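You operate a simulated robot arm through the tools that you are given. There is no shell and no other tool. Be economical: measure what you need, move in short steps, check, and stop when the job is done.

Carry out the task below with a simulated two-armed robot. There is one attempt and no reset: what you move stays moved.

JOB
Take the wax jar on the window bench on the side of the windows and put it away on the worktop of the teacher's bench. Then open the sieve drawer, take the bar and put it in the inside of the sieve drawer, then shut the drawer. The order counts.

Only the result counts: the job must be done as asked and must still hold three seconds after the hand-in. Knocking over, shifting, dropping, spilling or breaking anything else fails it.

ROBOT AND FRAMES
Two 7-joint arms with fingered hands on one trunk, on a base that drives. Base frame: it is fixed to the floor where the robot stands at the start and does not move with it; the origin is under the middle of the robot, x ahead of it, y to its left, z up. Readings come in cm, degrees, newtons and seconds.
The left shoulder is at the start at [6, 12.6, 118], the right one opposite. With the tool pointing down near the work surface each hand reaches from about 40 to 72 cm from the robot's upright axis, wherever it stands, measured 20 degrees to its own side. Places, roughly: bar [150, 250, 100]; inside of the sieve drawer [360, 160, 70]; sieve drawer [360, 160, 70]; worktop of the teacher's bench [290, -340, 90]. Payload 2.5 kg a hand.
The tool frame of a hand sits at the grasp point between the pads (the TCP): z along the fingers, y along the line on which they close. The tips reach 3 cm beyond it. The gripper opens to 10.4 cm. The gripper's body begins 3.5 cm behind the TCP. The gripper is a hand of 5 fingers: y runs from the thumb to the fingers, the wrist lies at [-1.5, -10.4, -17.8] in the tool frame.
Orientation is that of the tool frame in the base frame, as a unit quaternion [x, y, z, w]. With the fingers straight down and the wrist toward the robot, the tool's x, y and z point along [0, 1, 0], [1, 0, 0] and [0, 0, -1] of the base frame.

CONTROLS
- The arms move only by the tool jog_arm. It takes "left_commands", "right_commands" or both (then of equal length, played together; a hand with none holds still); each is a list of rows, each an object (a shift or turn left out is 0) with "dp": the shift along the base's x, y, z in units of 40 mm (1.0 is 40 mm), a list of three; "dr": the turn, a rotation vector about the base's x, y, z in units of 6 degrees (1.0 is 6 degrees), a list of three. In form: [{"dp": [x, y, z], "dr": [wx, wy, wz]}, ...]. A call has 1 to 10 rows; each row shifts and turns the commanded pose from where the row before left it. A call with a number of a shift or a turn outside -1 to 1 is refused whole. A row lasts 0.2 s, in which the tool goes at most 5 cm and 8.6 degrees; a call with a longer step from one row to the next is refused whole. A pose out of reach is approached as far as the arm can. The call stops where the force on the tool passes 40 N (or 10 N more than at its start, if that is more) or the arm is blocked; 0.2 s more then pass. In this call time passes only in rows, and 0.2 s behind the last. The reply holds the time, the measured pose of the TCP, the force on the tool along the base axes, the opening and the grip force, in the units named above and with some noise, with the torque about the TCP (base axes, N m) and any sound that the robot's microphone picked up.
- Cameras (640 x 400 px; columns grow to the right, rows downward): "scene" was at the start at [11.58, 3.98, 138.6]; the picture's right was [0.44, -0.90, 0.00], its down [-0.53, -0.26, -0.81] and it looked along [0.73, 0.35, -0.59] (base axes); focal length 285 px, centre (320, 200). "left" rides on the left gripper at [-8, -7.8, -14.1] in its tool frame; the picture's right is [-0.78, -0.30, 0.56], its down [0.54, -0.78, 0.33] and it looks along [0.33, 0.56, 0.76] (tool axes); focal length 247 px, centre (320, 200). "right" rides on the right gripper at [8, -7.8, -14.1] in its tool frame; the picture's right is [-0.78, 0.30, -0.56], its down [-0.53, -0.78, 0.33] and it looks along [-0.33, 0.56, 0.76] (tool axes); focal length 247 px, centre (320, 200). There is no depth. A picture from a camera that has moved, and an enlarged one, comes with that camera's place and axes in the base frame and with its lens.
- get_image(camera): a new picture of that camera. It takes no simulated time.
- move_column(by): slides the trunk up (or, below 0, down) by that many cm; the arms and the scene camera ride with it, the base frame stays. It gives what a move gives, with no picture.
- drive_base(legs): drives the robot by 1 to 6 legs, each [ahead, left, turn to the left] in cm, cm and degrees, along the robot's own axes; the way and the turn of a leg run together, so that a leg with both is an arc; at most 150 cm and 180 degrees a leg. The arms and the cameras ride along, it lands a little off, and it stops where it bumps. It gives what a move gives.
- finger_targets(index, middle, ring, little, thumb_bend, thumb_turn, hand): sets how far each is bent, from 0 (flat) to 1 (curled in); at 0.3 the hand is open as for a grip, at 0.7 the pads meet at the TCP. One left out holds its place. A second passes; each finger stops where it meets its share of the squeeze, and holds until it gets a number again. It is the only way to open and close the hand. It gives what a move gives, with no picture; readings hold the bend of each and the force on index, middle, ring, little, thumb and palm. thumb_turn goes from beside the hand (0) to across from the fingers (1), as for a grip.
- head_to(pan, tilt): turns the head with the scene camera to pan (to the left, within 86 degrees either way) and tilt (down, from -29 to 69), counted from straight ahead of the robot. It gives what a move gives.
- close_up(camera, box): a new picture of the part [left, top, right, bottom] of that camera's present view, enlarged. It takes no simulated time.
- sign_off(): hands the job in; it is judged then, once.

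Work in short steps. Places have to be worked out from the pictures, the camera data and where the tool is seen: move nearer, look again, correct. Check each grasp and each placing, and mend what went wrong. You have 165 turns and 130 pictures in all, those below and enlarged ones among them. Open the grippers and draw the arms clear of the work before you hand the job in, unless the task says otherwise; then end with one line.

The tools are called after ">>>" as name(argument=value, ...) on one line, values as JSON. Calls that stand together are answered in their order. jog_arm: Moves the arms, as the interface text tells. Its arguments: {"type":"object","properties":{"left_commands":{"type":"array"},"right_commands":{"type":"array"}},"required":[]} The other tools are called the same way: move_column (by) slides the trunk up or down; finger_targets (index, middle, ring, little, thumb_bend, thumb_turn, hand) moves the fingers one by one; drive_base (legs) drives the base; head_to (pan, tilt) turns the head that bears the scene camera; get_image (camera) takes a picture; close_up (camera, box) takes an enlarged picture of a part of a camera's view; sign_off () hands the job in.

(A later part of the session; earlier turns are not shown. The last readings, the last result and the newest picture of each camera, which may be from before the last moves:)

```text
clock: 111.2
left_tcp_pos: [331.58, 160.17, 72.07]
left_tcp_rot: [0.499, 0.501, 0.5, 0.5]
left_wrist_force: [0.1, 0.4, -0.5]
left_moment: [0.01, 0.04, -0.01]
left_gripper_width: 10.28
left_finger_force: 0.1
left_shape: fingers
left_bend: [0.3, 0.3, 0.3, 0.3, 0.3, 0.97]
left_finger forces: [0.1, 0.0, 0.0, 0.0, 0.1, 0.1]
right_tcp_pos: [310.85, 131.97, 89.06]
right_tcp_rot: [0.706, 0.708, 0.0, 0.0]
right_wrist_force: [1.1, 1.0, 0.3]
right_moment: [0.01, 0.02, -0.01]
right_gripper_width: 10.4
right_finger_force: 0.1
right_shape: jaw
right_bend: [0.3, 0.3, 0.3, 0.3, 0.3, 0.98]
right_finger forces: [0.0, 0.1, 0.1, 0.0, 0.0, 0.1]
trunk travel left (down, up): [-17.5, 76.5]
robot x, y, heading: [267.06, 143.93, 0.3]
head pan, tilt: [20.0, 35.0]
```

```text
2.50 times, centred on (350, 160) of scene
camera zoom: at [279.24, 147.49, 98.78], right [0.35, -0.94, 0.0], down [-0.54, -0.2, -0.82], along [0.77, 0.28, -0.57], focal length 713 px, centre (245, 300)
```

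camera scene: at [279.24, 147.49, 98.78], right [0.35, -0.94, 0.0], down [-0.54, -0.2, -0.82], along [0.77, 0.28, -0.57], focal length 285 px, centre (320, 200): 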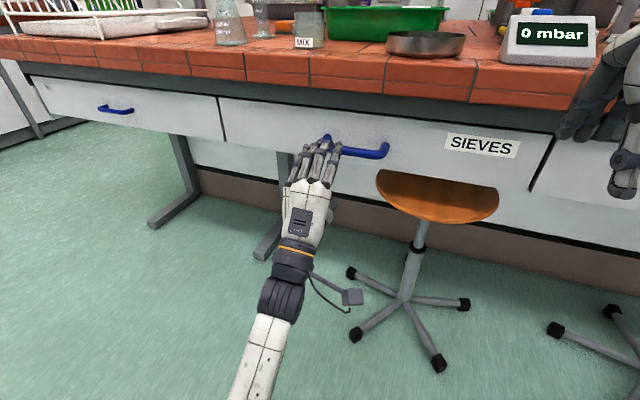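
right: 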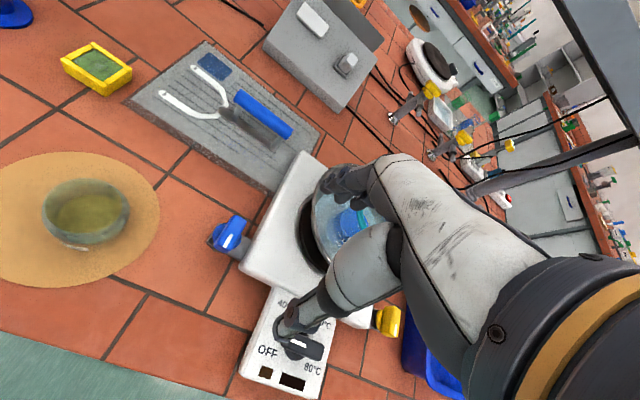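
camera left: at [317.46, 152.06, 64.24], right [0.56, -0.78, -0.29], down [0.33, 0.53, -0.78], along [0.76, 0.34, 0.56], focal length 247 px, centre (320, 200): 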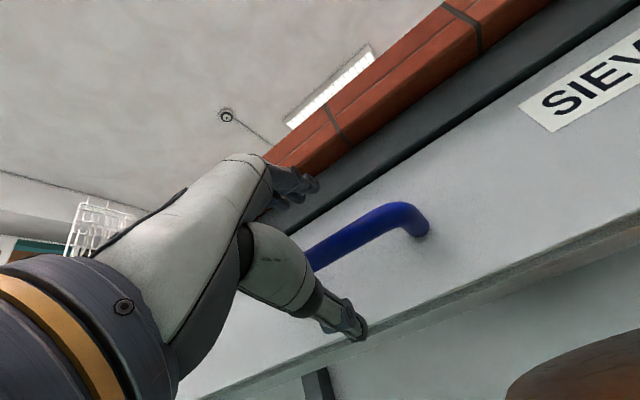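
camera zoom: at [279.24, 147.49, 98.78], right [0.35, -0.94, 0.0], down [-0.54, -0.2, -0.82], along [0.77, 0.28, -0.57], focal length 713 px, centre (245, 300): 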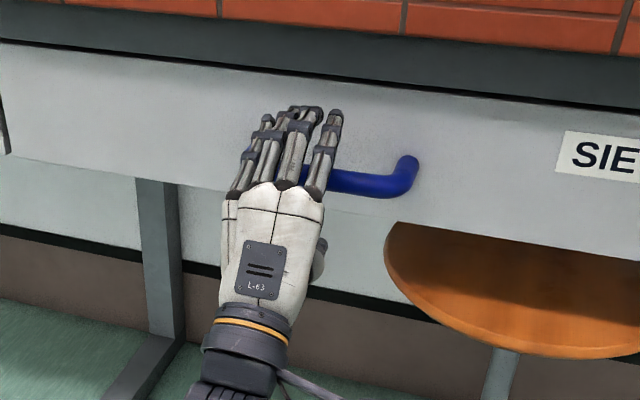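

The bar lies between thumb and fingers. I close the hand on it.

>>> finger_targets(hand="left", index=0.75, middle=0.75, ring=0.75, little=0.75, thumb_bend=0.75)

>>> get_image(camera="left")

```text
clock: 112.2
left_tcp_pos: [331.38, 160.28, 72.18]
left_tcp_rot: [0.497, 0.5, 0.501, 0.501]
left_wrist_force: [-14.8, 0.4, 4.6]
left_moment: [-0.07, -0.21, -0.08]
left_gripper_width: 0.49
left_finger_force: 11.5
left_shape: fingers
left_bend: [0.74, 0.75, 0.75, 0.75, 0.69, 0.97]
left_finger forces: [17.0, 0.0, 0.1, 0.1, 6.3, 0.1]
right_tcp_pos: [310.82, 131.85, 89.14]
right_tcp_rot: [0.706, 0.708, 0.001, 0.001]
right_wrist_force: [-0.2, 1.4, -0.1]
right_moment: [0.01, 0.01, -0.02]
right_gripper_width: 10.36
right_finger_force: 0.0
right_shape: jaw
right_bend: [0.3, 0.3, 0.3, 0.3, 0.3, 0.98]
right_finger forces: [0.0, 0.1, 0.1, 0.0, 0.0, 0.1]
trunk travel left (down, up): [-17.5, 76.5]
robot x, y, heading: [267.5, 144.66, 0.2]
head pan, tilt: [20.0, 35.0]
```

```text
77 pictures are left
camera left: at [317.34, 152.09, 64.4], right [0.56, -0.78, -0.29], down [0.34, 0.53, -0.78], along [0.76, 0.34, 0.56], focal length 247 px, centre (320, 200)
```

left: 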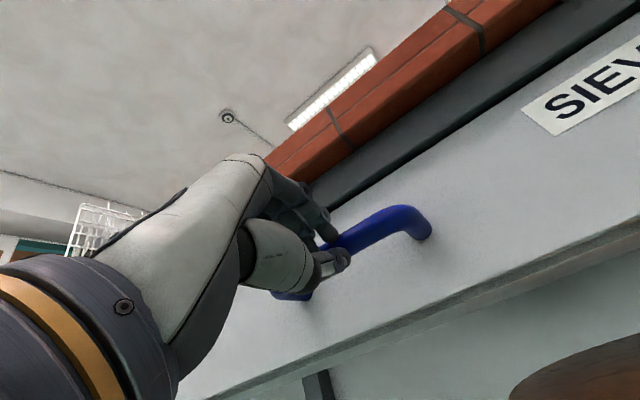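

The fingers closed just short of the bar. I reopen, advance 2.4 cm and close again.

>>> finger_targets(hand="left", index=0.35, middle=0.35, ring=0.35, little=0.35, thumb_bend=0.35)

>>> jog_arm(left_commands=[{"dp": [0.2, 0, -0.05]}, {"dp": [0.2, 0, 0]}, {"dp": [0.2, 0, 0]}])

>>> finger_targets(hand="left", index=0.75, middle=0.75, ring=0.75, little=0.75, thumb_bend=0.75)

>>> get_image(camera="left")

```text
clock: 113.2
left_tcp_pos: [331.62, 160.13, 72.07]
left_tcp_rot: [0.499, 0.501, 0.5, 0.5]
left_wrist_force: [0.1, 0.2, 1.0]
left_moment: [0.02, -0.01, 0.0]
left_gripper_width: 9.02
left_finger_force: 0.0
left_shape: fingers
left_bend: [0.35, 0.35, 0.35, 0.35, 0.35, 0.97]
left_finger forces: [0.0, 0.0, 0.1, 0.1, 0.1, 0.0]
right_tcp_pos: [310.98, 131.87, 89.06]
right_tcp_rot: [0.706, 0.708, 0.0, 0.0]
right_wrist_force: [-0.3, -0.3, 0.3]
right_moment: [0.03, 0.0, 0.01]
right_gripper_width: 10.35
right_finger_force: 0.0
right_shape: jaw
right_bend: [0.3, 0.3, 0.3, 0.3, 0.3, 0.98]
right_finger forces: [0.1, 0.0, 0.1, 0.1, 0.1, 0.1]
trunk travel left (down, up): [-17.5, 76.5]
robot x, y, heading: [267.21, 144.53, 0.0]
head pan, tilt: [20.0, 35.0]
```

```text
clock: 114.0
left_tcp_pos: [334.1, 160.22, 71.83]
left_tcp_rot: [0.498, 0.501, 0.5, 0.501]
left_wrist_force: [0.0, -0.2, 0.8]
left_moment: [-0.02, 0.0, -0.01]
left_gripper_width: 9.04
left_finger_force: 0.0
left_shape: fingers
left_bend: [0.35, 0.35, 0.35, 0.35, 0.35, 0.97]
left_finger forces: [0.0, 0.0, 0.0, 0.0, 0.0, 0.1]
right_tcp_pos: [310.96, 131.88, 89.05]
right_tcp_rot: [0.706, 0.708, 0.0, 0.0]
right_wrist_force: [-0.9, 0.4, -1.1]
right_moment: [-0.03, 0.03, 0.0]
right_gripper_width: 10.36
right_finger_force: 0.0
right_shape: jaw
right_bend: [0.3, 0.3, 0.3, 0.3, 0.3, 0.98]
right_finger forces: [0.0, 0.0, 0.0, 0.0, 0.0, 0.0]
trunk travel left (down, up): [-17.5, 76.5]
robot x, y, heading: [267.39, 144.53, 0.1]
head pan, tilt: [20.0, 35.0]
```

```text
clock: 115.0
left_tcp_pos: [333.93, 160.2, 72.29]
left_tcp_rot: [0.496, 0.498, 0.503, 0.503]
left_wrist_force: [2.9, 4.5, 17.5]
left_moment: [0.72, -0.15, 0.04]
left_gripper_width: 0.02
left_finger_force: 16.7
left_shape: fingers
left_bend: [0.74, 0.74, 0.73, 0.73, 0.71, 0.97]
left_finger forces: [4.9, 3.5, 6.1, 10.8, 8.2, 0.0]
right_tcp_pos: [310.79, 131.87, 89.16]
right_tcp_rot: [0.706, 0.708, 0.002, 0.0]
right_wrist_force: [0.0, -0.9, 0.7]
right_moment: [0.03, 0.0, 0.05]
right_gripper_width: 10.37
right_finger_force: 0.1
right_shape: jaw
right_bend: [0.3, 0.3, 0.3, 0.3, 0.3, 0.98]
right_finger forces: [0.0, 0.0, 0.1, 0.0, 0.0, 0.0]
trunk travel left (down, up): [-17.5, 76.5]
robot x, y, heading: [266.83, 144.45, -0.0]
head pan, tilt: [20.0, 35.0]
```

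```text
76 pictures are left
camera left: at [319.82, 152.11, 64.4], right [0.56, -0.78, -0.29], down [0.34, 0.53, -0.77], along [0.75, 0.34, 0.56], focal length 247 px, centre (320, 200)
```

left: 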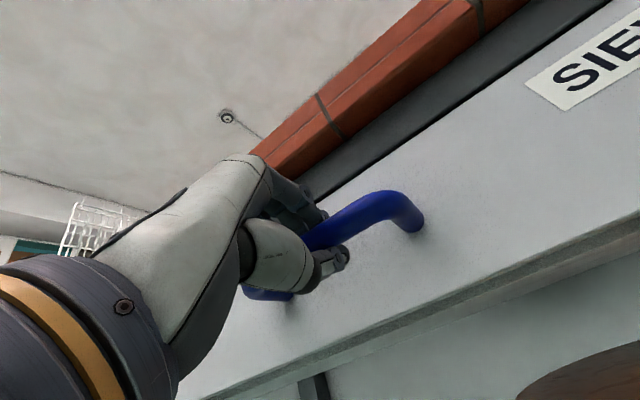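

All fingers now press on the bar. I pull back 4 cm and see whether the drawer follows.

>>> jog_arm(left_commands=[{"dp": [-0.25, 0, 0]}, {"dp": [-0.25, 0, 0]}, {"dp": [-0.25, 0, 0]}, {"dp": [-0.25, 0, 0]}])

>>> get_image(camera="left")

>>> get_image(camera="scene")

```text
clock: 116.0
left_tcp_pos: [329.91, 160.22, 72.33]
left_tcp_rot: [0.496, 0.498, 0.503, 0.503]
left_wrist_force: [1.9, 3.1, 18.9]
left_moment: [0.68, -0.13, 0.02]
left_gripper_width: 0.0
left_finger_force: 16.2
left_shape: fingers
left_bend: [0.74, 0.74, 0.73, 0.73, 0.71, 0.97]
left_finger forces: [5.4, 3.1, 5.9, 10.7, 7.5, 0.1]
right_tcp_pos: [310.85, 131.81, 89.16]
right_tcp_rot: [0.706, 0.709, 0.001, 0.0]
right_wrist_force: [0.0, 0.3, -0.7]
right_moment: [-0.02, 0.03, -0.02]
right_gripper_width: 10.37
right_finger_force: 0.1
right_shape: jaw
right_bend: [0.3, 0.3, 0.3, 0.3, 0.3, 0.98]
right_finger forces: [0.0, 0.1, 0.0, 0.0, 0.1, 0.0]
trunk travel left (down, up): [-17.5, 76.5]
robot x, y, heading: [267.16, 144.29, 0.1]
head pan, tilt: [20.0, 35.0]
```

```text
75 pictures are left
camera left: at [315.81, 152.12, 64.34], right [0.56, -0.78, -0.29], down [0.34, 0.53, -0.77], along [0.75, 0.34, 0.56], focal length 247 px, centre (320, 200)
```

left: 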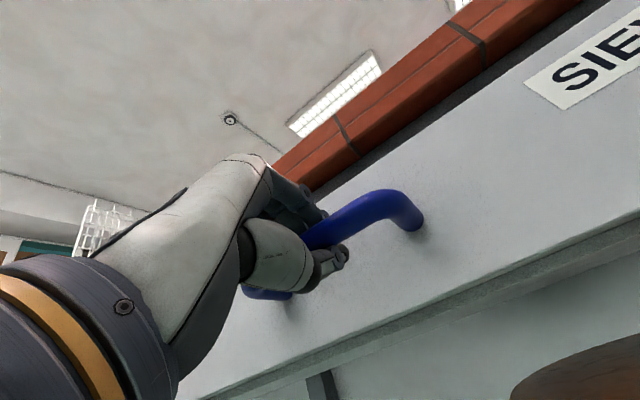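

```text
74 pictures are left
camera scene: at [279.12, 147.47, 98.8], right [0.35, -0.94, 0.0], down [-0.54, -0.2, -0.82], along [0.77, 0.28, -0.57], focal length 285 px, centre (320, 200)
```

scene: 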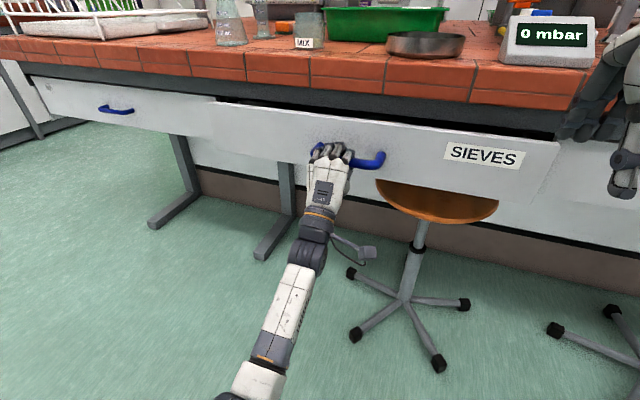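

The drawer follows. I lift the right hand clear and back the base 24 cm to draw it open.

>>> jog_arm(right_commands=[{"dp": [-0.2, 0, 0.8]}, {"dp": [-0.2, 0, 0.8]}, {"dp": [-0.2, 0, 0.8]}])

>>> drive_base(legs=[[-24, 0, 0]])

>>> get_image(camera="scene")

```text
clock: 116.8
left_tcp_pos: [329.92, 160.28, 72.26]
left_tcp_rot: [0.496, 0.498, 0.503, 0.503]
left_wrist_force: [0.9, 4.0, 18.1]
left_moment: [0.71, -0.17, 0.05]
left_gripper_width: 0.0
left_finger_force: 15.9
left_shape: fingers
left_bend: [0.74, 0.74, 0.73, 0.73, 0.71, 0.97]
left_finger forces: [5.3, 2.9, 5.6, 10.6, 7.3, 0.1]
right_tcp_pos: [308.44, 131.79, 98.92]
right_tcp_rot: [0.706, 0.708, 0.0, 0.0]
right_wrist_force: [-0.5, 0.1, -1.0]
right_moment: [0.01, 0.03, -0.04]
right_gripper_width: 10.39
right_finger_force: 0.1
right_shape: jaw
right_bend: [0.3, 0.3, 0.3, 0.3, 0.3, 0.98]
right_finger forces: [0.1, 0.0, 0.0, 0.1, 0.0, 0.0]
trunk travel left (down, up): [-17.5, 76.5]
robot x, y, heading: [266.97, 144.21, 0.4]
head pan, tilt: [20.0, 35.0]
```

```text
clock: 118.5
left_tcp_pos: [306.26, 160.17, 72.0]
left_tcp_rot: [0.497, 0.5, 0.501, 0.501]
left_wrist_force: [2.0, 3.6, 14.8]
left_moment: [0.57, -0.07, -0.05]
left_gripper_width: 0.0
left_finger_force: 7.6
left_shape: fingers
left_bend: [0.74, 0.75, 0.74, 0.73, 0.71, 0.97]
left_finger forces: [0.9, 0.9, 3.6, 8.8, 0.4, 0.1]
right_tcp_pos: [284.85, 131.69, 98.86]
right_tcp_rot: [0.706, 0.709, 0.001, 0.0]
right_wrist_force: [-0.3, 1.0, 0.0]
right_moment: [-0.01, 0.02, 0.0]
right_gripper_width: 10.36
right_finger_force: 0.1
right_shape: jaw
right_bend: [0.3, 0.3, 0.3, 0.3, 0.3, 0.98]
right_finger forces: [0.1, 0.0, 0.0, 0.0, 0.1, 0.1]
trunk travel left (down, up): [-17.5, 76.5]
robot x, y, heading: [243.39, 144.06, 0.1]
head pan, tilt: [20.0, 35.0]
```

```text
73 pictures are left
camera scene: at [255.46, 147.38, 98.79], right [0.35, -0.94, 0.0], down [-0.54, -0.2, -0.82], along [0.77, 0.28, -0.57], focal length 285 px, centre (320, 200)
```

scene: 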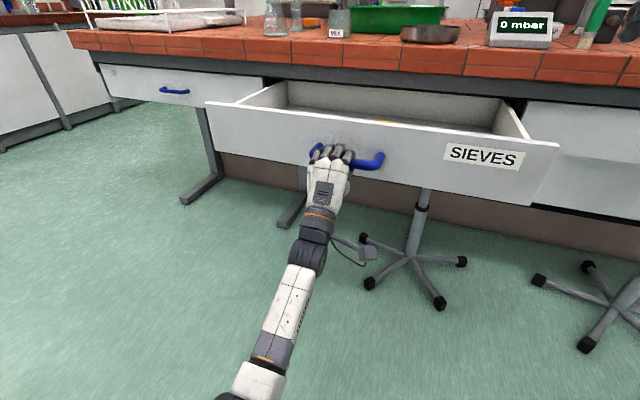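

The drawer is open about 28 cm. I release the handle and draw the hand straight back.

>>> finger_targets(hand="left", index=0.3, middle=0.3, ring=0.3, little=0.3, thumb_bend=0.3)

>>> jog_arm(left_commands=[{"dp": [-0.5, 0, 0]}, {"dp": [-0.7, 0, 0]}, {"dp": [-0.7, 0, 0]}])

>>> move_column(by=40)

>>> get_image(camera="scene")

```text
clock: 119.5
left_tcp_pos: [306.45, 160.09, 71.92]
left_tcp_rot: [0.498, 0.5, 0.501, 0.501]
left_wrist_force: [0.5, 0.2, -0.4]
left_moment: [0.0, -0.04, -0.01]
left_gripper_width: 10.26
left_finger_force: 0.0
left_shape: fingers
left_bend: [0.3, 0.3, 0.3, 0.3, 0.3, 0.97]
left_finger forces: [0.0, 0.0, 0.1, 0.0, 0.0, 0.1]
right_tcp_pos: [284.97, 131.66, 98.71]
right_tcp_rot: [0.706, 0.709, 0.001, 0.0]
right_wrist_force: [0.0, -0.3, 0.3]
right_moment: [-0.02, -0.01, 0.0]
right_gripper_width: 10.35
right_finger_force: 0.0
right_shape: jaw
right_bend: [0.3, 0.3, 0.3, 0.3, 0.3, 0.98]
right_finger forces: [0.0, 0.1, 0.1, 0.0, 0.0, 0.0]
trunk travel left (down, up): [-17.5, 76.5]
robot x, y, heading: [243.29, 144.2, 0.1]
head pan, tilt: [20.0, 35.0]
```

```text
clock: 120.3
left_tcp_pos: [298.58, 160.12, 71.95]
left_tcp_rot: [0.498, 0.5, 0.501, 0.501]
left_wrist_force: [0.4, 0.4, 0.3]
left_moment: [0.0, -0.01, 0.03]
left_gripper_width: 10.29
left_finger_force: 0.1
left_shape: fingers
left_bend: [0.3, 0.3, 0.3, 0.3, 0.3, 0.97]
left_finger forces: [0.0, 0.0, 0.1, 0.1, 0.0, 0.1]
right_tcp_pos: [284.8, 131.77, 98.77]
right_tcp_rot: [0.706, 0.708, 0.0, 0.0]
right_wrist_force: [0.6, 0.0, -0.3]
right_moment: [0.0, 0.02, 0.0]
right_gripper_width: 10.36
right_finger_force: 0.1
right_shape: jaw
right_bend: [0.3, 0.3, 0.3, 0.3, 0.3, 0.98]
right_finger forces: [0.1, 0.0, 0.0, 0.0, 0.0, 0.0]
trunk travel left (down, up): [-17.5, 76.5]
robot x, y, heading: [243.46, 143.91, 0.0]
head pan, tilt: [20.0, 35.0]
```

```text
clock: 124.2
left_tcp_pos: [298.62, 159.92, 111.89]
left_tcp_rot: [0.498, 0.499, 0.5, 0.502]
left_wrist_force: [-1.3, 0.1, -0.5]
left_moment: [0.01, -0.01, -0.01]
left_gripper_width: 10.26
left_finger_force: 0.0
left_shape: fingers
left_bend: [0.3, 0.3, 0.3, 0.3, 0.3, 0.97]
left_finger forces: [0.0, 0.1, 0.0, 0.0, 0.0, 0.0]
right_tcp_pos: [284.9, 131.77, 138.71]
right_tcp_rot: [0.706, 0.708, 0.0, 0.0]
right_wrist_force: [-0.3, -0.7, -0.2]
right_moment: [-0.01, -0.01, 0.01]
right_gripper_width: 10.37
right_finger_force: 0.1
right_shape: jaw
right_bend: [0.3, 0.3, 0.3, 0.3, 0.3, 0.98]
right_finger forces: [0.0, 0.1, 0.0, 0.1, 0.2, 0.0]
trunk travel left (down, up): [-57.5, 36.5]
robot x, y, heading: [243.71, 144.43, 0.1]
head pan, tilt: [20.0, 35.0]
```

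```text
72 pictures are left
camera scene: at [255.56, 147.4, 138.77], right [0.35, -0.94, 0.0], down [-0.54, -0.2, -0.82], along [0.77, 0.28, -0.57], focal length 285 px, centre (320, 200)
```

scene: 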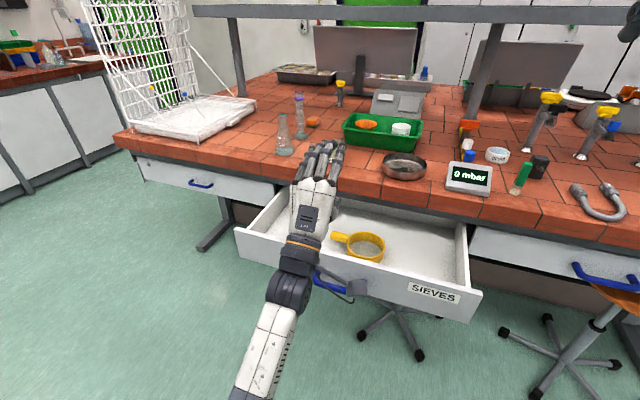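

The sieve drawer is open and holds a yellow sieve with ample free room. I now turn left to find the bar near [150, 250].

>>> drive_base(legs=[[0, 0, 90]])

>>> head_to(pan=42, tilt=18)

>>> get_image(camera="scene")

```text
clock: 128.4
left_tcp_pos: [227.59, 199.17, 111.89]
left_tcp_rot: [-0.002, 0.705, 0.709, 0.001]
left_wrist_force: [0.5, 0.7, 0.2]
left_moment: [-0.06, 0.01, 0.02]
left_gripper_width: 10.28
left_finger_force: 0.0
left_shape: fingers
left_bend: [0.3, 0.3, 0.3, 0.3, 0.3, 0.97]
left_finger forces: [0.0, 0.0, 0.0, 0.1, 0.0, 0.0]
right_tcp_pos: [255.92, 185.46, 138.75]
right_tcp_rot: [-0.002, 1.0, 0.0, -0.001]
right_wrist_force: [0.3, 0.5, -0.3]
right_moment: [0.01, -0.02, -0.03]
right_gripper_width: 10.37
right_finger_force: 0.1
right_shape: jaw
right_bend: [0.3, 0.3, 0.3, 0.3, 0.3, 0.98]
right_finger forces: [0.0, 0.0, 0.0, 0.1, 0.1, 0.0]
trunk travel left (down, up): [-57.5, 36.5]
robot x, y, heading: [243.48, 144.29, 90.1]
head pan, tilt: [20.0, 35.0]
```

```text
clock: 129.2
left_tcp_pos: [227.55, 199.27, 111.92]
left_tcp_rot: [-0.002, 0.706, 0.709, 0.0]
left_wrist_force: [0.0, 0.2, -0.2]
left_moment: [-0.01, 0.03, 0.02]
left_gripper_width: 10.31
left_finger_force: 0.1
left_shape: fingers
left_bend: [0.3, 0.3, 0.3, 0.3, 0.3, 0.97]
left_finger forces: [0.0, 0.1, 0.0, 0.0, 0.0, 0.1]
right_tcp_pos: [255.93, 185.51, 138.87]
right_tcp_rot: [-0.002, 1.0, 0.001, 0.0]
right_wrist_force: [0.0, -0.3, -0.2]
right_moment: [-0.02, -0.01, 0.02]
right_gripper_width: 10.35
right_finger_force: 0.0
right_shape: jaw
right_bend: [0.3, 0.3, 0.3, 0.3, 0.3, 0.98]
right_finger forces: [0.0, 0.0, 0.0, 0.1, 0.0, 0.0]
trunk travel left (down, up): [-57.5, 36.5]
robot x, y, heading: [243.0, 144.46, 90.2]
head pan, tilt: [42.0, 18.0]
```

```text
71 pictures are left
camera scene: at [237.01, 155.26, 141.48], right [0.74, 0.67, 0.0], down [0.21, -0.23, -0.95], along [-0.64, 0.7, -0.31], focal length 285 px, centre (320, 200)
```

scene: 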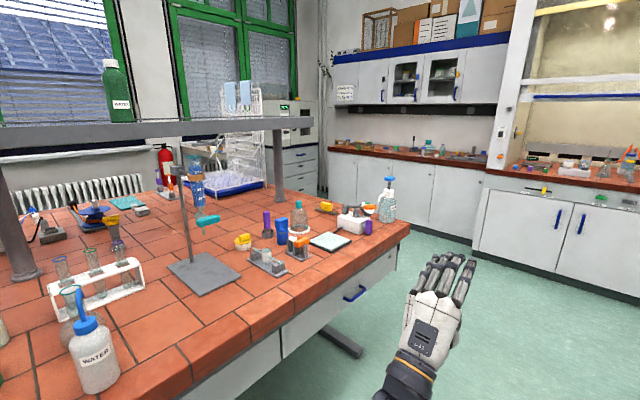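

The bar's rough place projects at around (318, 200) in this view, at the far end of the window bench. I enlarge it.

>>> close_up(camera="scene", box=[230, 160, 410, 280])

```text
3.33 times, centred on (320, 220) of scene
camera zoom: at [237.01, 155.26, 141.48], right [0.74, 0.67, 0.0], down [0.21, -0.23, -0.95], along [-0.64, 0.7, -0.31], focal length 951 px, centre (320, 133)
```

zoom: 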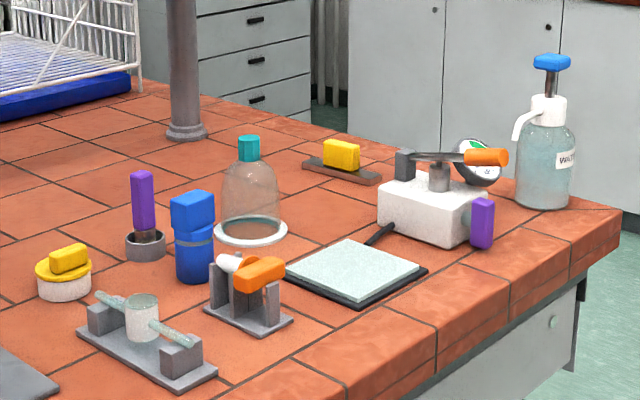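

Candidates are a yellow block on a brown strip near [150, 255] and an orange-ended lever on a white box near [173, 250]. I drive round to the bench's end for a close view from there.

>>> drive_base(legs=[[140, 0, 0], [45, 0, 0], [0, 0, 180]])

>>> head_to(pan=-55, tilt=28)

>>> get_image(camera="scene")

```text
clock: 146.1
left_tcp_pos: [260.17, 277.12, 111.96]
left_tcp_rot: [0.705, 0.036, 0.035, 0.708]
left_wrist_force: [-0.2, 0.9, 0.5]
left_moment: [0.0, 0.0, 0.03]
left_gripper_width: 10.29
left_finger_force: 0.0
left_shape: fingers
left_bend: [0.3, 0.3, 0.3, 0.3, 0.3, 0.97]
left_finger forces: [0.0, 0.1, 0.1, 0.0, 0.0, 0.1]
right_tcp_pos: [230.67, 288.02, 138.8]
right_tcp_rot: [0.999, 0.049, 0.001, 0.0]
right_wrist_force: [0.4, 0.8, 0.1]
right_moment: [-0.01, 0.0, -0.02]
right_gripper_width: 10.34
right_finger_force: 0.1
right_shape: jaw
right_bend: [0.3, 0.3, 0.3, 0.3, 0.3, 0.98]
right_finger forces: [0.0, 0.0, 0.0, 0.0, 0.1, 0.1]
trunk travel left (down, up): [-57.5, 36.5]
robot x, y, heading: [238.97, 330.57, -84.3]
head pan, tilt: [42.0, 18.0]
```

```text
clock: 147.8
left_tcp_pos: [260.22, 277.01, 111.92]
left_tcp_rot: [0.705, 0.035, 0.033, 0.708]
left_wrist_force: [-0.5, -0.6, -0.2]
left_moment: [0.0, 0.0, 0.02]
left_gripper_width: 10.27
left_finger_force: 0.0
left_shape: fingers
left_bend: [0.3, 0.3, 0.3, 0.3, 0.3, 0.97]
left_finger forces: [0.0, 0.1, 0.0, 0.0, 0.0, 0.0]
right_tcp_pos: [230.69, 287.93, 138.72]
right_tcp_rot: [0.999, 0.05, 0.0, 0.0]
right_wrist_force: [0.1, -0.3, -0.2]
right_moment: [0.02, -0.01, 0.0]
right_gripper_width: 10.36
right_finger_force: 0.0
right_shape: jaw
right_bend: [0.3, 0.3, 0.3, 0.3, 0.3, 0.98]
right_finger forces: [0.1, 0.1, 0.0, 0.1, 0.1, 0.0]
trunk travel left (down, up): [-57.5, 36.5]
robot x, y, heading: [238.74, 330.04, -84.2]
head pan, tilt: [-55.0, 28.0]
```

```text
69 pictures are left
camera scene: at [232.17, 320.54, 139.87], right [-0.65, 0.76, 0.0], down [0.36, 0.31, -0.88], along [-0.67, -0.58, -0.47], focal length 285 px, centre (320, 200)
```

scene: 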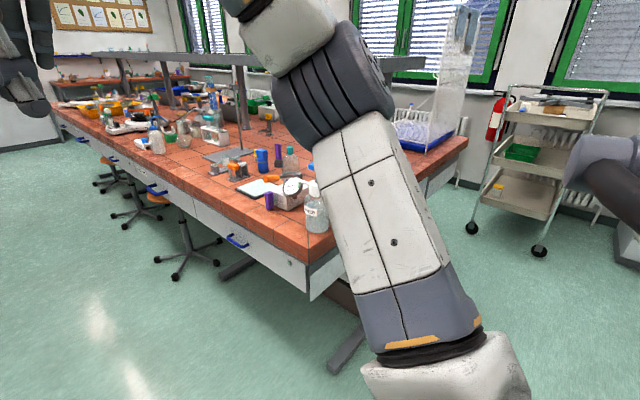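

A wash bottle stands on the bench corner near [176, 269], so I back off 13 cm while squaring up, then strafe right 88 cm.

>>> drive_base(legs=[[-13, 0, -5.8], [0, -88, 0]])

>>> head_to(pan=5, tilt=38)

>>> get_image(camera="scene")

```text
clock: 153.3
left_tcp_pos: [166.74, 287.89, 112.07]
left_tcp_rot: [0.705, 0.002, 0.0, 0.709]
left_wrist_force: [-0.2, 0.4, -0.3]
left_moment: [-0.03, -0.01, -0.02]
left_gripper_width: 10.28
left_finger_force: 0.1
left_shape: fingers
left_bend: [0.3, 0.3, 0.3, 0.3, 0.3, 0.97]
left_finger forces: [0.0, 0.0, 0.0, 0.0, 0.0, 0.1]
right_tcp_pos: [138.32, 301.58, 138.74]
right_tcp_rot: [1.0, 0.003, 0.001, 0.0]
right_wrist_force: [0.4, -0.4, 0.3]
right_moment: [0.02, -0.02, 0.04]
right_gripper_width: 10.35
right_finger_force: 0.0
right_shape: jaw
right_bend: [0.3, 0.3, 0.3, 0.3, 0.3, 0.98]
right_finger forces: [0.0, 0.0, 0.1, 0.1, 0.1, 0.0]
trunk travel left (down, up): [-57.5, 36.5]
robot x, y, heading: [150.96, 342.92, -89.6]
head pan, tilt: [-55.0, 28.0]
```

```text
clock: 154.6
left_tcp_pos: [166.82, 287.81, 112.01]
left_tcp_rot: [0.706, 0.002, 0.001, 0.708]
left_wrist_force: [-0.2, 0.0, -0.4]
left_moment: [0.0, 0.02, 0.0]
left_gripper_width: 10.3
left_finger_force: 0.2
left_shape: fingers
left_bend: [0.3, 0.3, 0.3, 0.3, 0.3, 0.97]
left_finger forces: [0.0, 0.1, 0.0, 0.0, 0.1, 0.0]
right_tcp_pos: [138.29, 301.53, 138.76]
right_tcp_rot: [1.0, 0.002, -0.001, 0.0]
right_wrist_force: [0.2, 0.2, 0.5]
right_moment: [-0.02, 0.0, 0.0]
right_gripper_width: 10.36
right_finger_force: 0.0
right_shape: jaw
right_bend: [0.3, 0.3, 0.3, 0.3, 0.3, 0.98]
right_finger forces: [0.1, 0.1, 0.0, 0.0, 0.0, 0.1]
trunk travel left (down, up): [-57.5, 36.5]
robot x, y, heading: [150.73, 343.37, -89.7]
head pan, tilt: [5.0, 38.0]
```

```text
68 pictures are left
camera scene: at [151.23, 330.55, 138.32], right [-1.0, -0.09, 0.0], down [-0.06, 0.61, -0.79], along [0.07, -0.78, -0.62], focal length 285 px, centre (320, 200)
```

scene: 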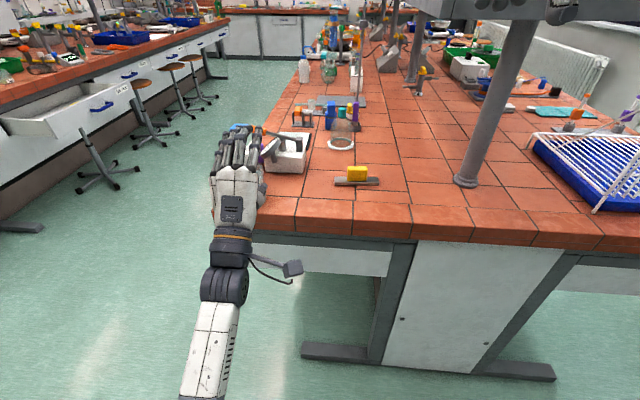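

I enlarge the yellow block and the white box with the lever.

>>> close_up(camera="scene", box=[240, 90, 400, 200])

>>> get_image(camera="right")

```text
3.64 times, centred on (320, 145) of scene
camera zoom: at [151.23, 330.55, 138.32], right [-1.0, -0.09, 0.0], down [-0.06, 0.61, -0.79], along [0.07, -0.78, -0.62], focal length 1038 px, centre (320, 400)
```

zoom: 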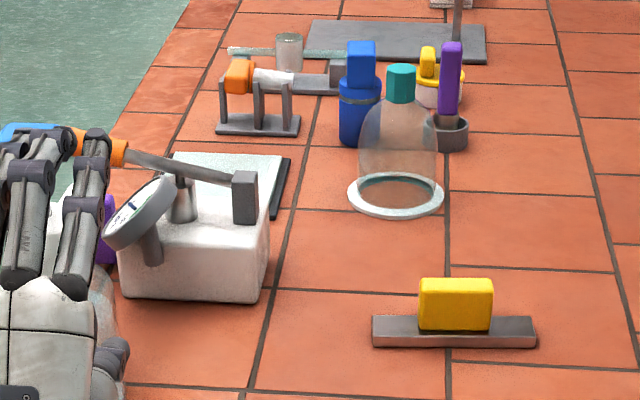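

```text
66 pictures are left
camera right: at [146.27, 309.36, 152.85], right [-0.78, -0.3, 0.56], down [-0.54, 0.77, -0.33], along [-0.33, -0.56, -0.76], focal length 247 px, centre (320, 200)
```

right: 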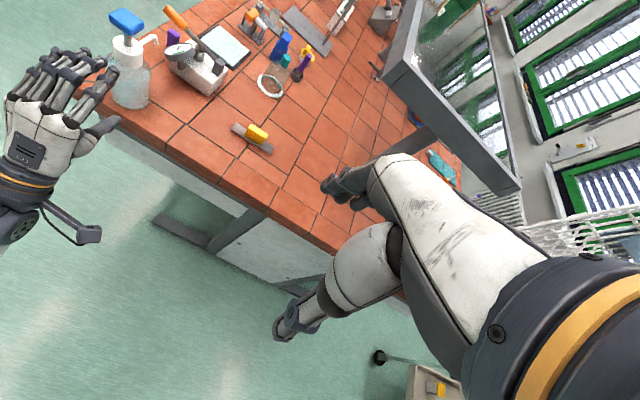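

The thing at about [146.6, 262.5] is a steel bar with a yellow grip lying on the bench: that is the bar. I first raise the left hand well above the bottle and pump before driving nearer.

>>> jog_arm(left_commands=[{"dp": [0.1, 0.1, 0.8]}, {"dp": [0.1, 0.1, 0.8]}, {"dp": [0.1, 0.1, 0.8]}, {"dp": [0.1, 0.1, 0.8]}, {"dp": [0.1, 0.1, 0.8]}, {"dp": [0.1, 0.1, 0.8]}, {"dp": [0.1, 0.1, 0.8]}, {"dp": [0.1, 0.1, 0.8]}], right_commands=[{"dp": [0.2, 0, 0]}, {"dp": [0.2, 0, 0]}, {"dp": [0.2, 0, 0]}, {"dp": [0.2, 0, 0]}, {"dp": [0.2, 0, 0]}, {"dp": [0.2, 0, -0.4]}, {"dp": [0.2, 0, -0.6]}, {"dp": [0.2, 0, -0.6]}])

>>> get_image(camera="scene")

```text
clock: 156.4
left_tcp_pos: [170.03, 291.27, 137.62]
left_tcp_rot: [0.706, 0.001, -0.001, 0.709]
left_wrist_force: [-0.4, 0.0, 0.0]
left_moment: [0.01, 0.01, 0.0]
left_gripper_width: 10.28
left_finger_force: 0.0
left_shape: fingers
left_bend: [0.3, 0.3, 0.3, 0.3, 0.3, 0.97]
left_finger forces: [0.0, 0.0, 0.0, 0.1, 0.0, 0.0]
right_tcp_pos: [144.89, 301.55, 132.27]
right_tcp_rot: [1.0, 0.003, 0.001, 0.0]
right_wrist_force: [-0.4, -0.3, 0.4]
right_moment: [-0.03, 0.02, 0.04]
right_gripper_width: 10.36
right_finger_force: 0.1
right_shape: jaw
right_bend: [0.3, 0.3, 0.3, 0.3, 0.3, 0.98]
right_finger forces: [0.0, 0.1, 0.0, 0.0, 0.0, 0.0]
trunk travel left (down, up): [-57.5, 36.5]
robot x, y, heading: [150.91, 343.06, -89.7]
head pan, tilt: [5.0, 38.0]
```

```text
65 pictures are left
camera scene: at [151.24, 330.54, 138.32], right [-1.0, -0.09, 0.0], down [-0.06, 0.61, -0.79], along [0.07, -0.78, -0.62], focal length 285 px, centre (320, 200)
```

scene: 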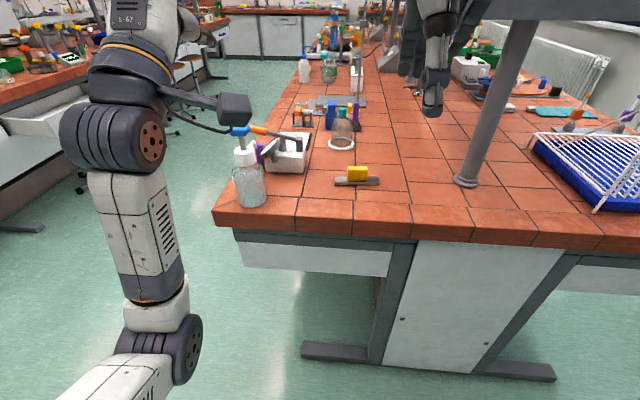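

Left arm is well up. I drive 23 cm ahead and look at the bar with the right hand's camera.

>>> drive_base(legs=[[23, 0, 0]])

>>> get_image(camera="right")

>>> head_to(pan=0, tilt=48)

>>> get_image(camera="scene")

```text
clock: 158.2
left_tcp_pos: [170.13, 268.42, 137.65]
left_tcp_rot: [0.706, 0.002, 0.0, 0.708]
left_wrist_force: [-0.8, 0.0, -0.1]
left_moment: [0.0, -0.01, -0.02]
left_gripper_width: 10.3
left_finger_force: 0.1
left_shape: fingers
left_bend: [0.3, 0.3, 0.3, 0.3, 0.3, 0.97]
left_finger forces: [0.0, 0.0, 0.0, 0.0, 0.1, 0.0]
right_tcp_pos: [145.07, 278.96, 132.45]
right_tcp_rot: [1.0, 0.004, 0.0, 0.001]
right_wrist_force: [0.4, -0.7, -0.3]
right_moment: [0.0, 0.03, 0.04]
right_gripper_width: 10.38
right_finger_force: 0.0
right_shape: jaw
right_bend: [0.3, 0.3, 0.3, 0.3, 0.3, 0.98]
right_finger forces: [0.1, 0.1, 0.0, 0.1, 0.0, 0.0]
trunk travel left (down, up): [-57.5, 36.5]
robot x, y, heading: [150.9, 320.46, -89.3]
head pan, tilt: [5.0, 38.0]
```

```text
64 pictures are left
camera right: at [152.88, 286.7, 146.47], right [-0.77, -0.3, 0.56], down [-0.54, 0.77, -0.33], along [-0.33, -0.56, -0.76], focal length 247 px, centre (320, 200)
```

right: 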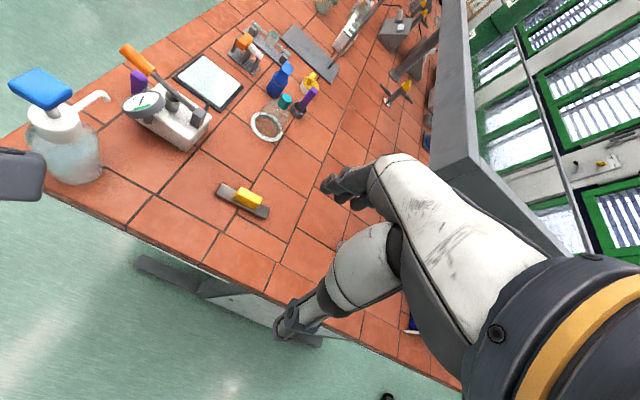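

```text
clock: 158.9
left_tcp_pos: [170.27, 268.58, 137.7]
left_tcp_rot: [0.705, 0.002, 0.0, 0.709]
left_wrist_force: [0.6, 0.9, 0.4]
left_moment: [-0.06, 0.02, 0.0]
left_gripper_width: 10.29
left_finger_force: 0.0
left_shape: fingers
left_bend: [0.3, 0.3, 0.3, 0.3, 0.3, 0.97]
left_finger forces: [0.1, 0.0, 0.0, 0.0, 0.1, 0.1]
right_tcp_pos: [145.01, 279.01, 132.51]
right_tcp_rot: [1.0, 0.004, -0.001, 0.0]
right_wrist_force: [0.2, 0.2, 0.3]
right_moment: [-0.01, 0.0, 0.03]
right_gripper_width: 10.34
right_finger_force: 0.2
right_shape: jaw
right_bend: [0.3, 0.3, 0.3, 0.3, 0.3, 0.98]
right_finger forces: [0.0, 0.1, 0.0, 0.1, 0.0, 0.0]
trunk travel left (down, up): [-57.5, 36.5]
robot x, y, heading: [150.93, 320.34, -89.8]
head pan, tilt: [0.0, 48.0]
```

```text
63 pictures are left
camera scene: at [150.64, 308.67, 136.88], right [-1.0, -0.01, 0.0], down [-0.01, 0.74, -0.67], along [0.0, -0.67, -0.74], focal length 285 px, centre (320, 200)
```

scene: 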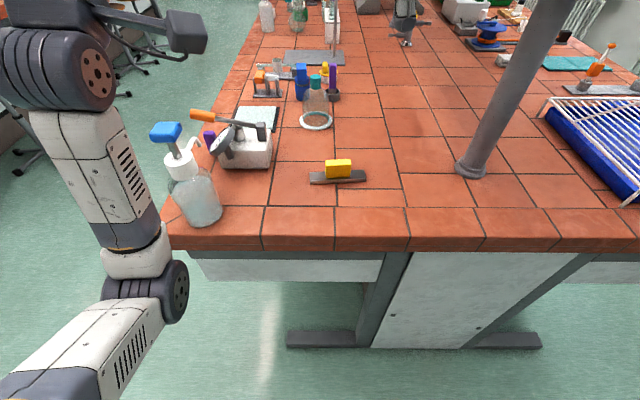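

Bar grip at about [146.9, 260.6, 95]. I bring the right hand above it to z≈112.

>>> jog_arm(right_commands=[{"dp": [0.06, -0.575, -0.6]}, {"dp": [0.06, -0.575, -0.6]}, {"dp": [0.06, -0.575, -0.6]}, {"dp": [0.06, -0.575, -0.6]}, {"dp": [0.06, -0.575, -0.6]}, {"dp": [0.06, -0.575, -0.6]}, {"dp": [0.06, -0.575, -0.6]}, {"dp": [0.06, -0.575, -0.8]}])

>>> get_image(camera="right")

>>> close_up(camera="scene", box=[250, 90, 430, 210])

```text
clock: 160.7
left_tcp_pos: [170.19, 268.44, 137.56]
left_tcp_rot: [0.705, 0.003, 0.001, 0.709]
left_wrist_force: [0.6, -0.9, 0.0]
left_moment: [0.0, 0.01, 0.0]
left_gripper_width: 10.29
left_finger_force: 0.0
left_shape: fingers
left_bend: [0.3, 0.3, 0.3, 0.3, 0.3, 0.97]
left_finger forces: [0.0, 0.1, 0.1, 0.1, 0.1, 0.0]
right_tcp_pos: [146.91, 260.58, 112.48]
right_tcp_rot: [1.0, 0.003, 0.001, 0.0]
right_wrist_force: [-0.4, 0.4, -0.6]
right_moment: [0.01, 0.0, -0.03]
right_gripper_width: 10.39
right_finger_force: 0.1
right_shape: jaw
right_bend: [0.3, 0.3, 0.3, 0.3, 0.3, 0.98]
right_finger forces: [0.0, 0.1, 0.1, 0.0, 0.1, 0.0]
trunk travel left (down, up): [-57.5, 36.5]
robot x, y, heading: [151.13, 320.59, -89.7]
head pan, tilt: [0.0, 48.0]
```

```text
62 pictures are left
camera right: at [154.81, 268.44, 126.55], right [-0.77, -0.3, 0.56], down [-0.54, 0.77, -0.33], along [-0.33, -0.56, -0.76], focal length 247 px, centre (320, 200)
```

right: 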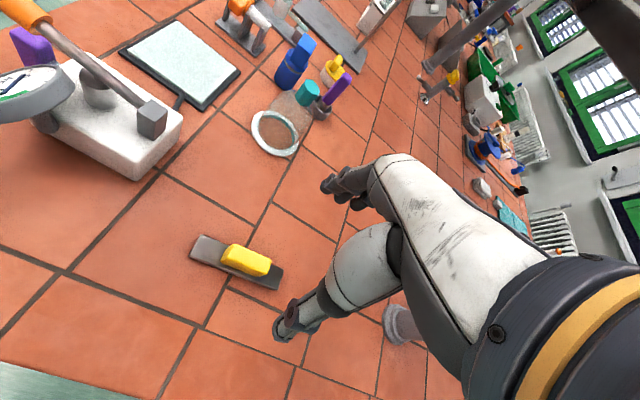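

```text
3.33 times, centred on (340, 150) of scene
camera zoom: at [150.64, 308.63, 136.87], right [-1.0, -0.01, 0.0], down [-0.01, 0.74, -0.67], along [0.0, -0.67, -0.74], focal length 951 px, centre (253, 367)
```

zoom: 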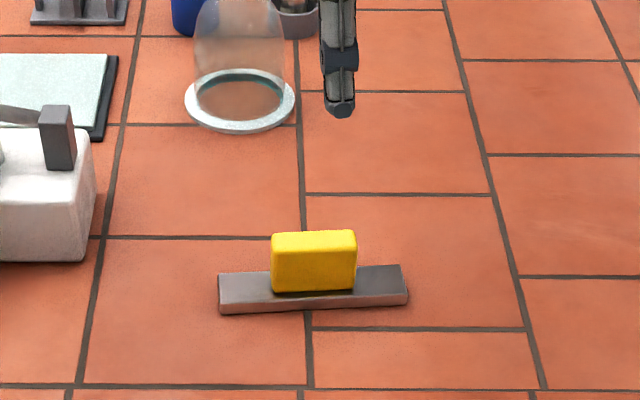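

The bar lies about 5° turned; I turn the hand accordingly and lower to z≈100, aiming at [147, 260].

>>> jog_arm(right_commands=[{"dp": [0, -0.1, -0.6], "dr": [0, 0, 0.5]}, {"dp": [0, 0, -0.8], "dr": [0, 0, 0.4]}, {"dp": [0, 0, -0.8]}, {"dp": [0, 0, -0.8]}])

>>> get_image(camera="right")

>>> close_up(camera="scene", box=[250, 90, 430, 210])

```text
clock: 161.7
left_tcp_pos: [170.07, 268.6, 137.69]
left_tcp_rot: [0.705, 0.002, 0.0, 0.709]
left_wrist_force: [-0.4, 0.0, -0.8]
left_moment: [0.0, -0.01, -0.02]
left_gripper_width: 10.29
left_finger_force: 0.0
left_shape: fingers
left_bend: [0.3, 0.3, 0.3, 0.3, 0.3, 0.97]
left_finger forces: [0.0, 0.0, 0.0, 0.0, 0.0, 0.1]
right_tcp_pos: [146.98, 260.22, 100.59]
right_tcp_rot: [0.999, 0.051, 0.001, 0.001]
right_wrist_force: [-0.1, -0.7, -0.4]
right_moment: [-0.03, -0.01, -0.01]
right_gripper_width: 10.36
right_finger_force: 0.1
right_shape: jaw
right_bend: [0.3, 0.3, 0.3, 0.3, 0.3, 0.98]
right_finger forces: [0.1, 0.0, 0.0, 0.0, 0.0, 0.0]
trunk travel left (down, up): [-57.5, 36.5]
robot x, y, heading: [150.73, 320.17, -89.6]
head pan, tilt: [0.0, 48.0]
```

```text
60 pictures are left
camera right: at [153.98, 268.74, 114.69], right [-0.74, -0.37, 0.56], down [-0.61, 0.72, -0.33], along [-0.28, -0.59, -0.76], focal length 247 px, centre (320, 200)
```

right: 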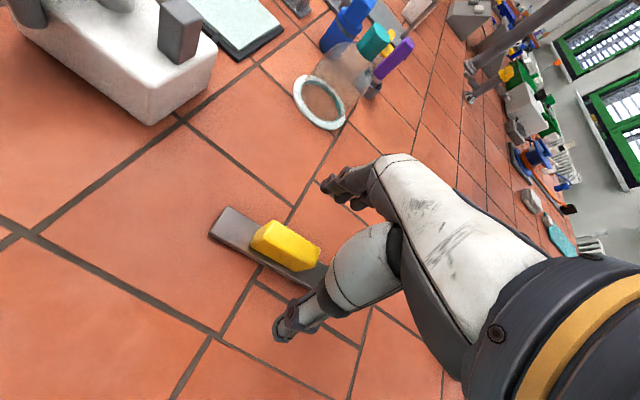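

```text
3.33 times, centred on (340, 150) of scene
camera zoom: at [150.63, 308.66, 136.88], right [-1.0, -0.01, 0.0], down [0.0, 0.74, -0.67], along [0.0, -0.67, -0.74], focal length 951 px, centre (253, 367)
```

zoom: 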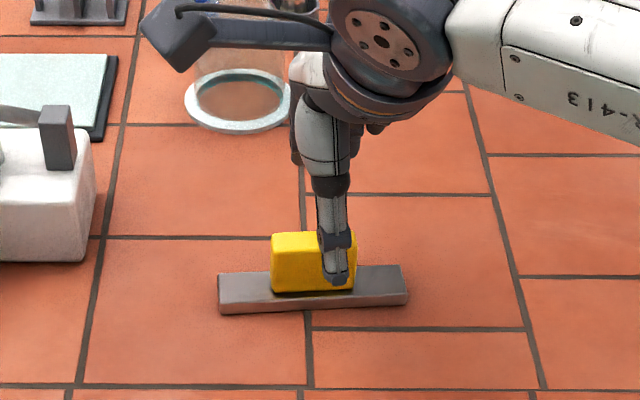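

Alignment is good; I shift 6 mm left and descend to TCP z≈95.

>>> jog_arm(right_commands=[{"dp": [0.15, 0, -0.4]}, {"dp": [0, 0, -0.5]}, {"dp": [0, 0, -0.5]}])

>>> get_image(camera="right")

>>> close_up(camera="scene", box=[280, 130, 400, 210])

```text
clock: 162.5
left_tcp_pos: [170.12, 268.45, 137.7]
left_tcp_rot: [0.706, 0.002, 0.0, 0.708]
left_wrist_force: [0.3, 0.1, -0.1]
left_moment: [-0.01, -0.02, -0.02]
left_gripper_width: 10.32
left_finger_force: 0.1
left_shape: fingers
left_bend: [0.3, 0.3, 0.3, 0.3, 0.3, 0.97]
left_finger forces: [0.0, 0.1, 0.0, 0.0, 0.0, 0.1]
right_tcp_pos: [147.41, 260.16, 95.01]
right_tcp_rot: [0.999, 0.051, 0.001, 0.001]
right_wrist_force: [-0.1, -0.5, 0.3]
right_moment: [-0.01, 0.01, 0.02]
right_gripper_width: 10.37
right_finger_force: 0.1
right_shape: jaw
right_bend: [0.3, 0.3, 0.3, 0.3, 0.3, 0.98]
right_finger forces: [0.0, 0.0, 0.0, 0.0, 0.0, 0.0]
trunk travel left (down, up): [-57.5, 36.5]
robot x, y, heading: [150.83, 320.0, -89.5]
head pan, tilt: [0.0, 48.0]
```

```text
58 pictures are left
camera right: at [154.55, 268.64, 108.99], right [-0.74, -0.37, 0.56], down [-0.61, 0.72, -0.33], along [-0.28, -0.59, -0.76], focal length 247 px, centre (320, 200)
```

right: 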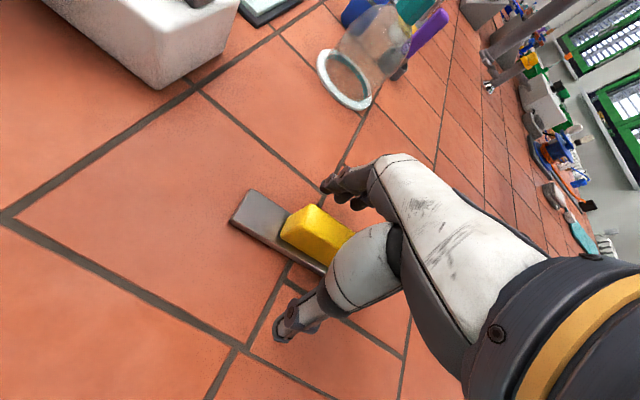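

```text
5.00 times, centred on (340, 170) of scene
camera zoom: at [150.64, 308.66, 136.88], right [-1.0, -0.01, 0.0], down [-0.01, 0.74, -0.67], along [0.0, -0.67, -0.74], focal length 1427 px, centre (220, 350)
```

zoom: 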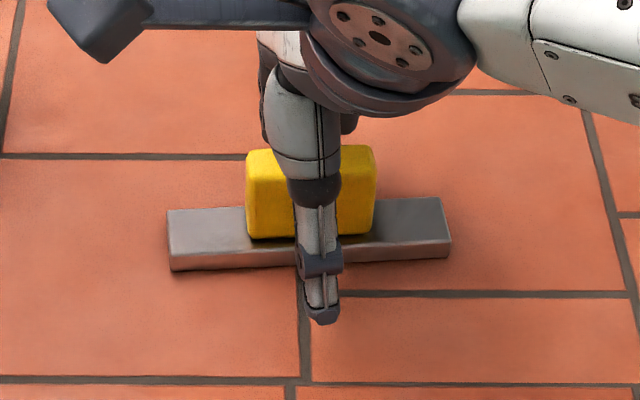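

Centred on the grip. I raise 6 mm so that the tips pass above the steel, then close.

>>> jog_arm(right_commands=[{"dp": [0, 0, 0.15]}])

>>> finger_targets(hand="right", index=0.7, middle=0.7, ring=0.7, little=0.7, thumb_bend=0.7)

>>> get_image(camera="right")

```text
clock: 162.9
left_tcp_pos: [170.24, 268.49, 137.76]
left_tcp_rot: [0.705, 0.002, 0.0, 0.709]
left_wrist_force: [0.5, 0.3, -0.2]
left_moment: [0.02, -0.03, 0.0]
left_gripper_width: 10.29
left_finger_force: 0.0
left_shape: fingers
left_bend: [0.3, 0.3, 0.3, 0.3, 0.3, 0.97]
left_finger forces: [0.0, 0.0, 0.0, 0.0, 0.0, 0.1]
right_tcp_pos: [147.48, 260.13, 95.47]
right_tcp_rot: [0.999, 0.05, -0.001, 0.0]
right_wrist_force: [-0.6, 0.3, -0.1]
right_moment: [0.0, -0.01, 0.01]
right_gripper_width: 10.39
right_finger_force: 0.0
right_shape: jaw
right_bend: [0.3, 0.3, 0.3, 0.3, 0.3, 0.98]
right_finger forces: [0.0, 0.0, 0.1, 0.0, 0.1, 0.1]
trunk travel left (down, up): [-57.5, 36.5]
robot x, y, heading: [150.83, 320.2, -89.6]
head pan, tilt: [0.0, 48.0]
```

```text
clock: 163.9
left_tcp_pos: [170.1, 268.57, 137.7]
left_tcp_rot: [0.705, 0.002, 0.001, 0.709]
left_wrist_force: [-1.1, -0.2, -0.2]
left_moment: [-0.02, 0.02, 0.0]
left_gripper_width: 10.29
left_finger_force: 0.0
left_shape: fingers
left_bend: [0.3, 0.3, 0.3, 0.3, 0.3, 0.97]
left_finger forces: [0.0, 0.0, 0.1, 0.0, 0.0, 0.1]
right_tcp_pos: [147.47, 260.19, 95.4]
right_tcp_rot: [0.999, 0.05, 0.001, 0.0]
right_wrist_force: [-0.2, -0.3, 0.2]
right_moment: [0.08, -0.01, 0.05]
right_gripper_width: 1.79
right_finger_force: 7.0
right_shape: fingers
right_bend: [0.65, 0.67, 0.68, 0.7, 0.63, 0.96]
right_finger forces: [3.5, 2.4, 0.9, 0.0, 7.1, 0.1]
trunk travel left (down, up): [-57.5, 36.5]
robot x, y, heading: [150.88, 320.02, -89.8]
head pan, tilt: [0.0, 48.0]
```

```text
56 pictures are left
camera right: at [154.6, 268.66, 109.51], right [-0.74, -0.37, 0.56], down [-0.61, 0.72, -0.33], along [-0.28, -0.59, -0.76], focal length 247 px, centre (320, 200)
```

right: 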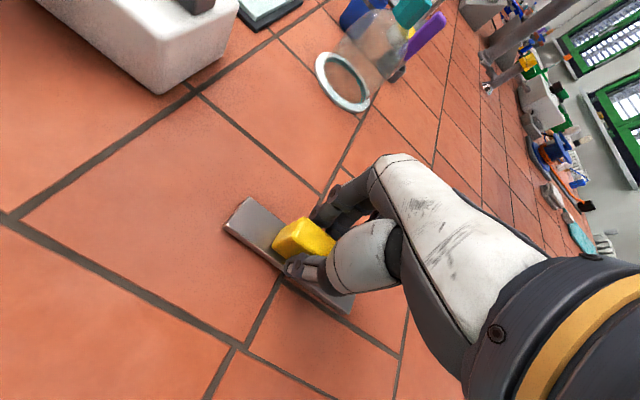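

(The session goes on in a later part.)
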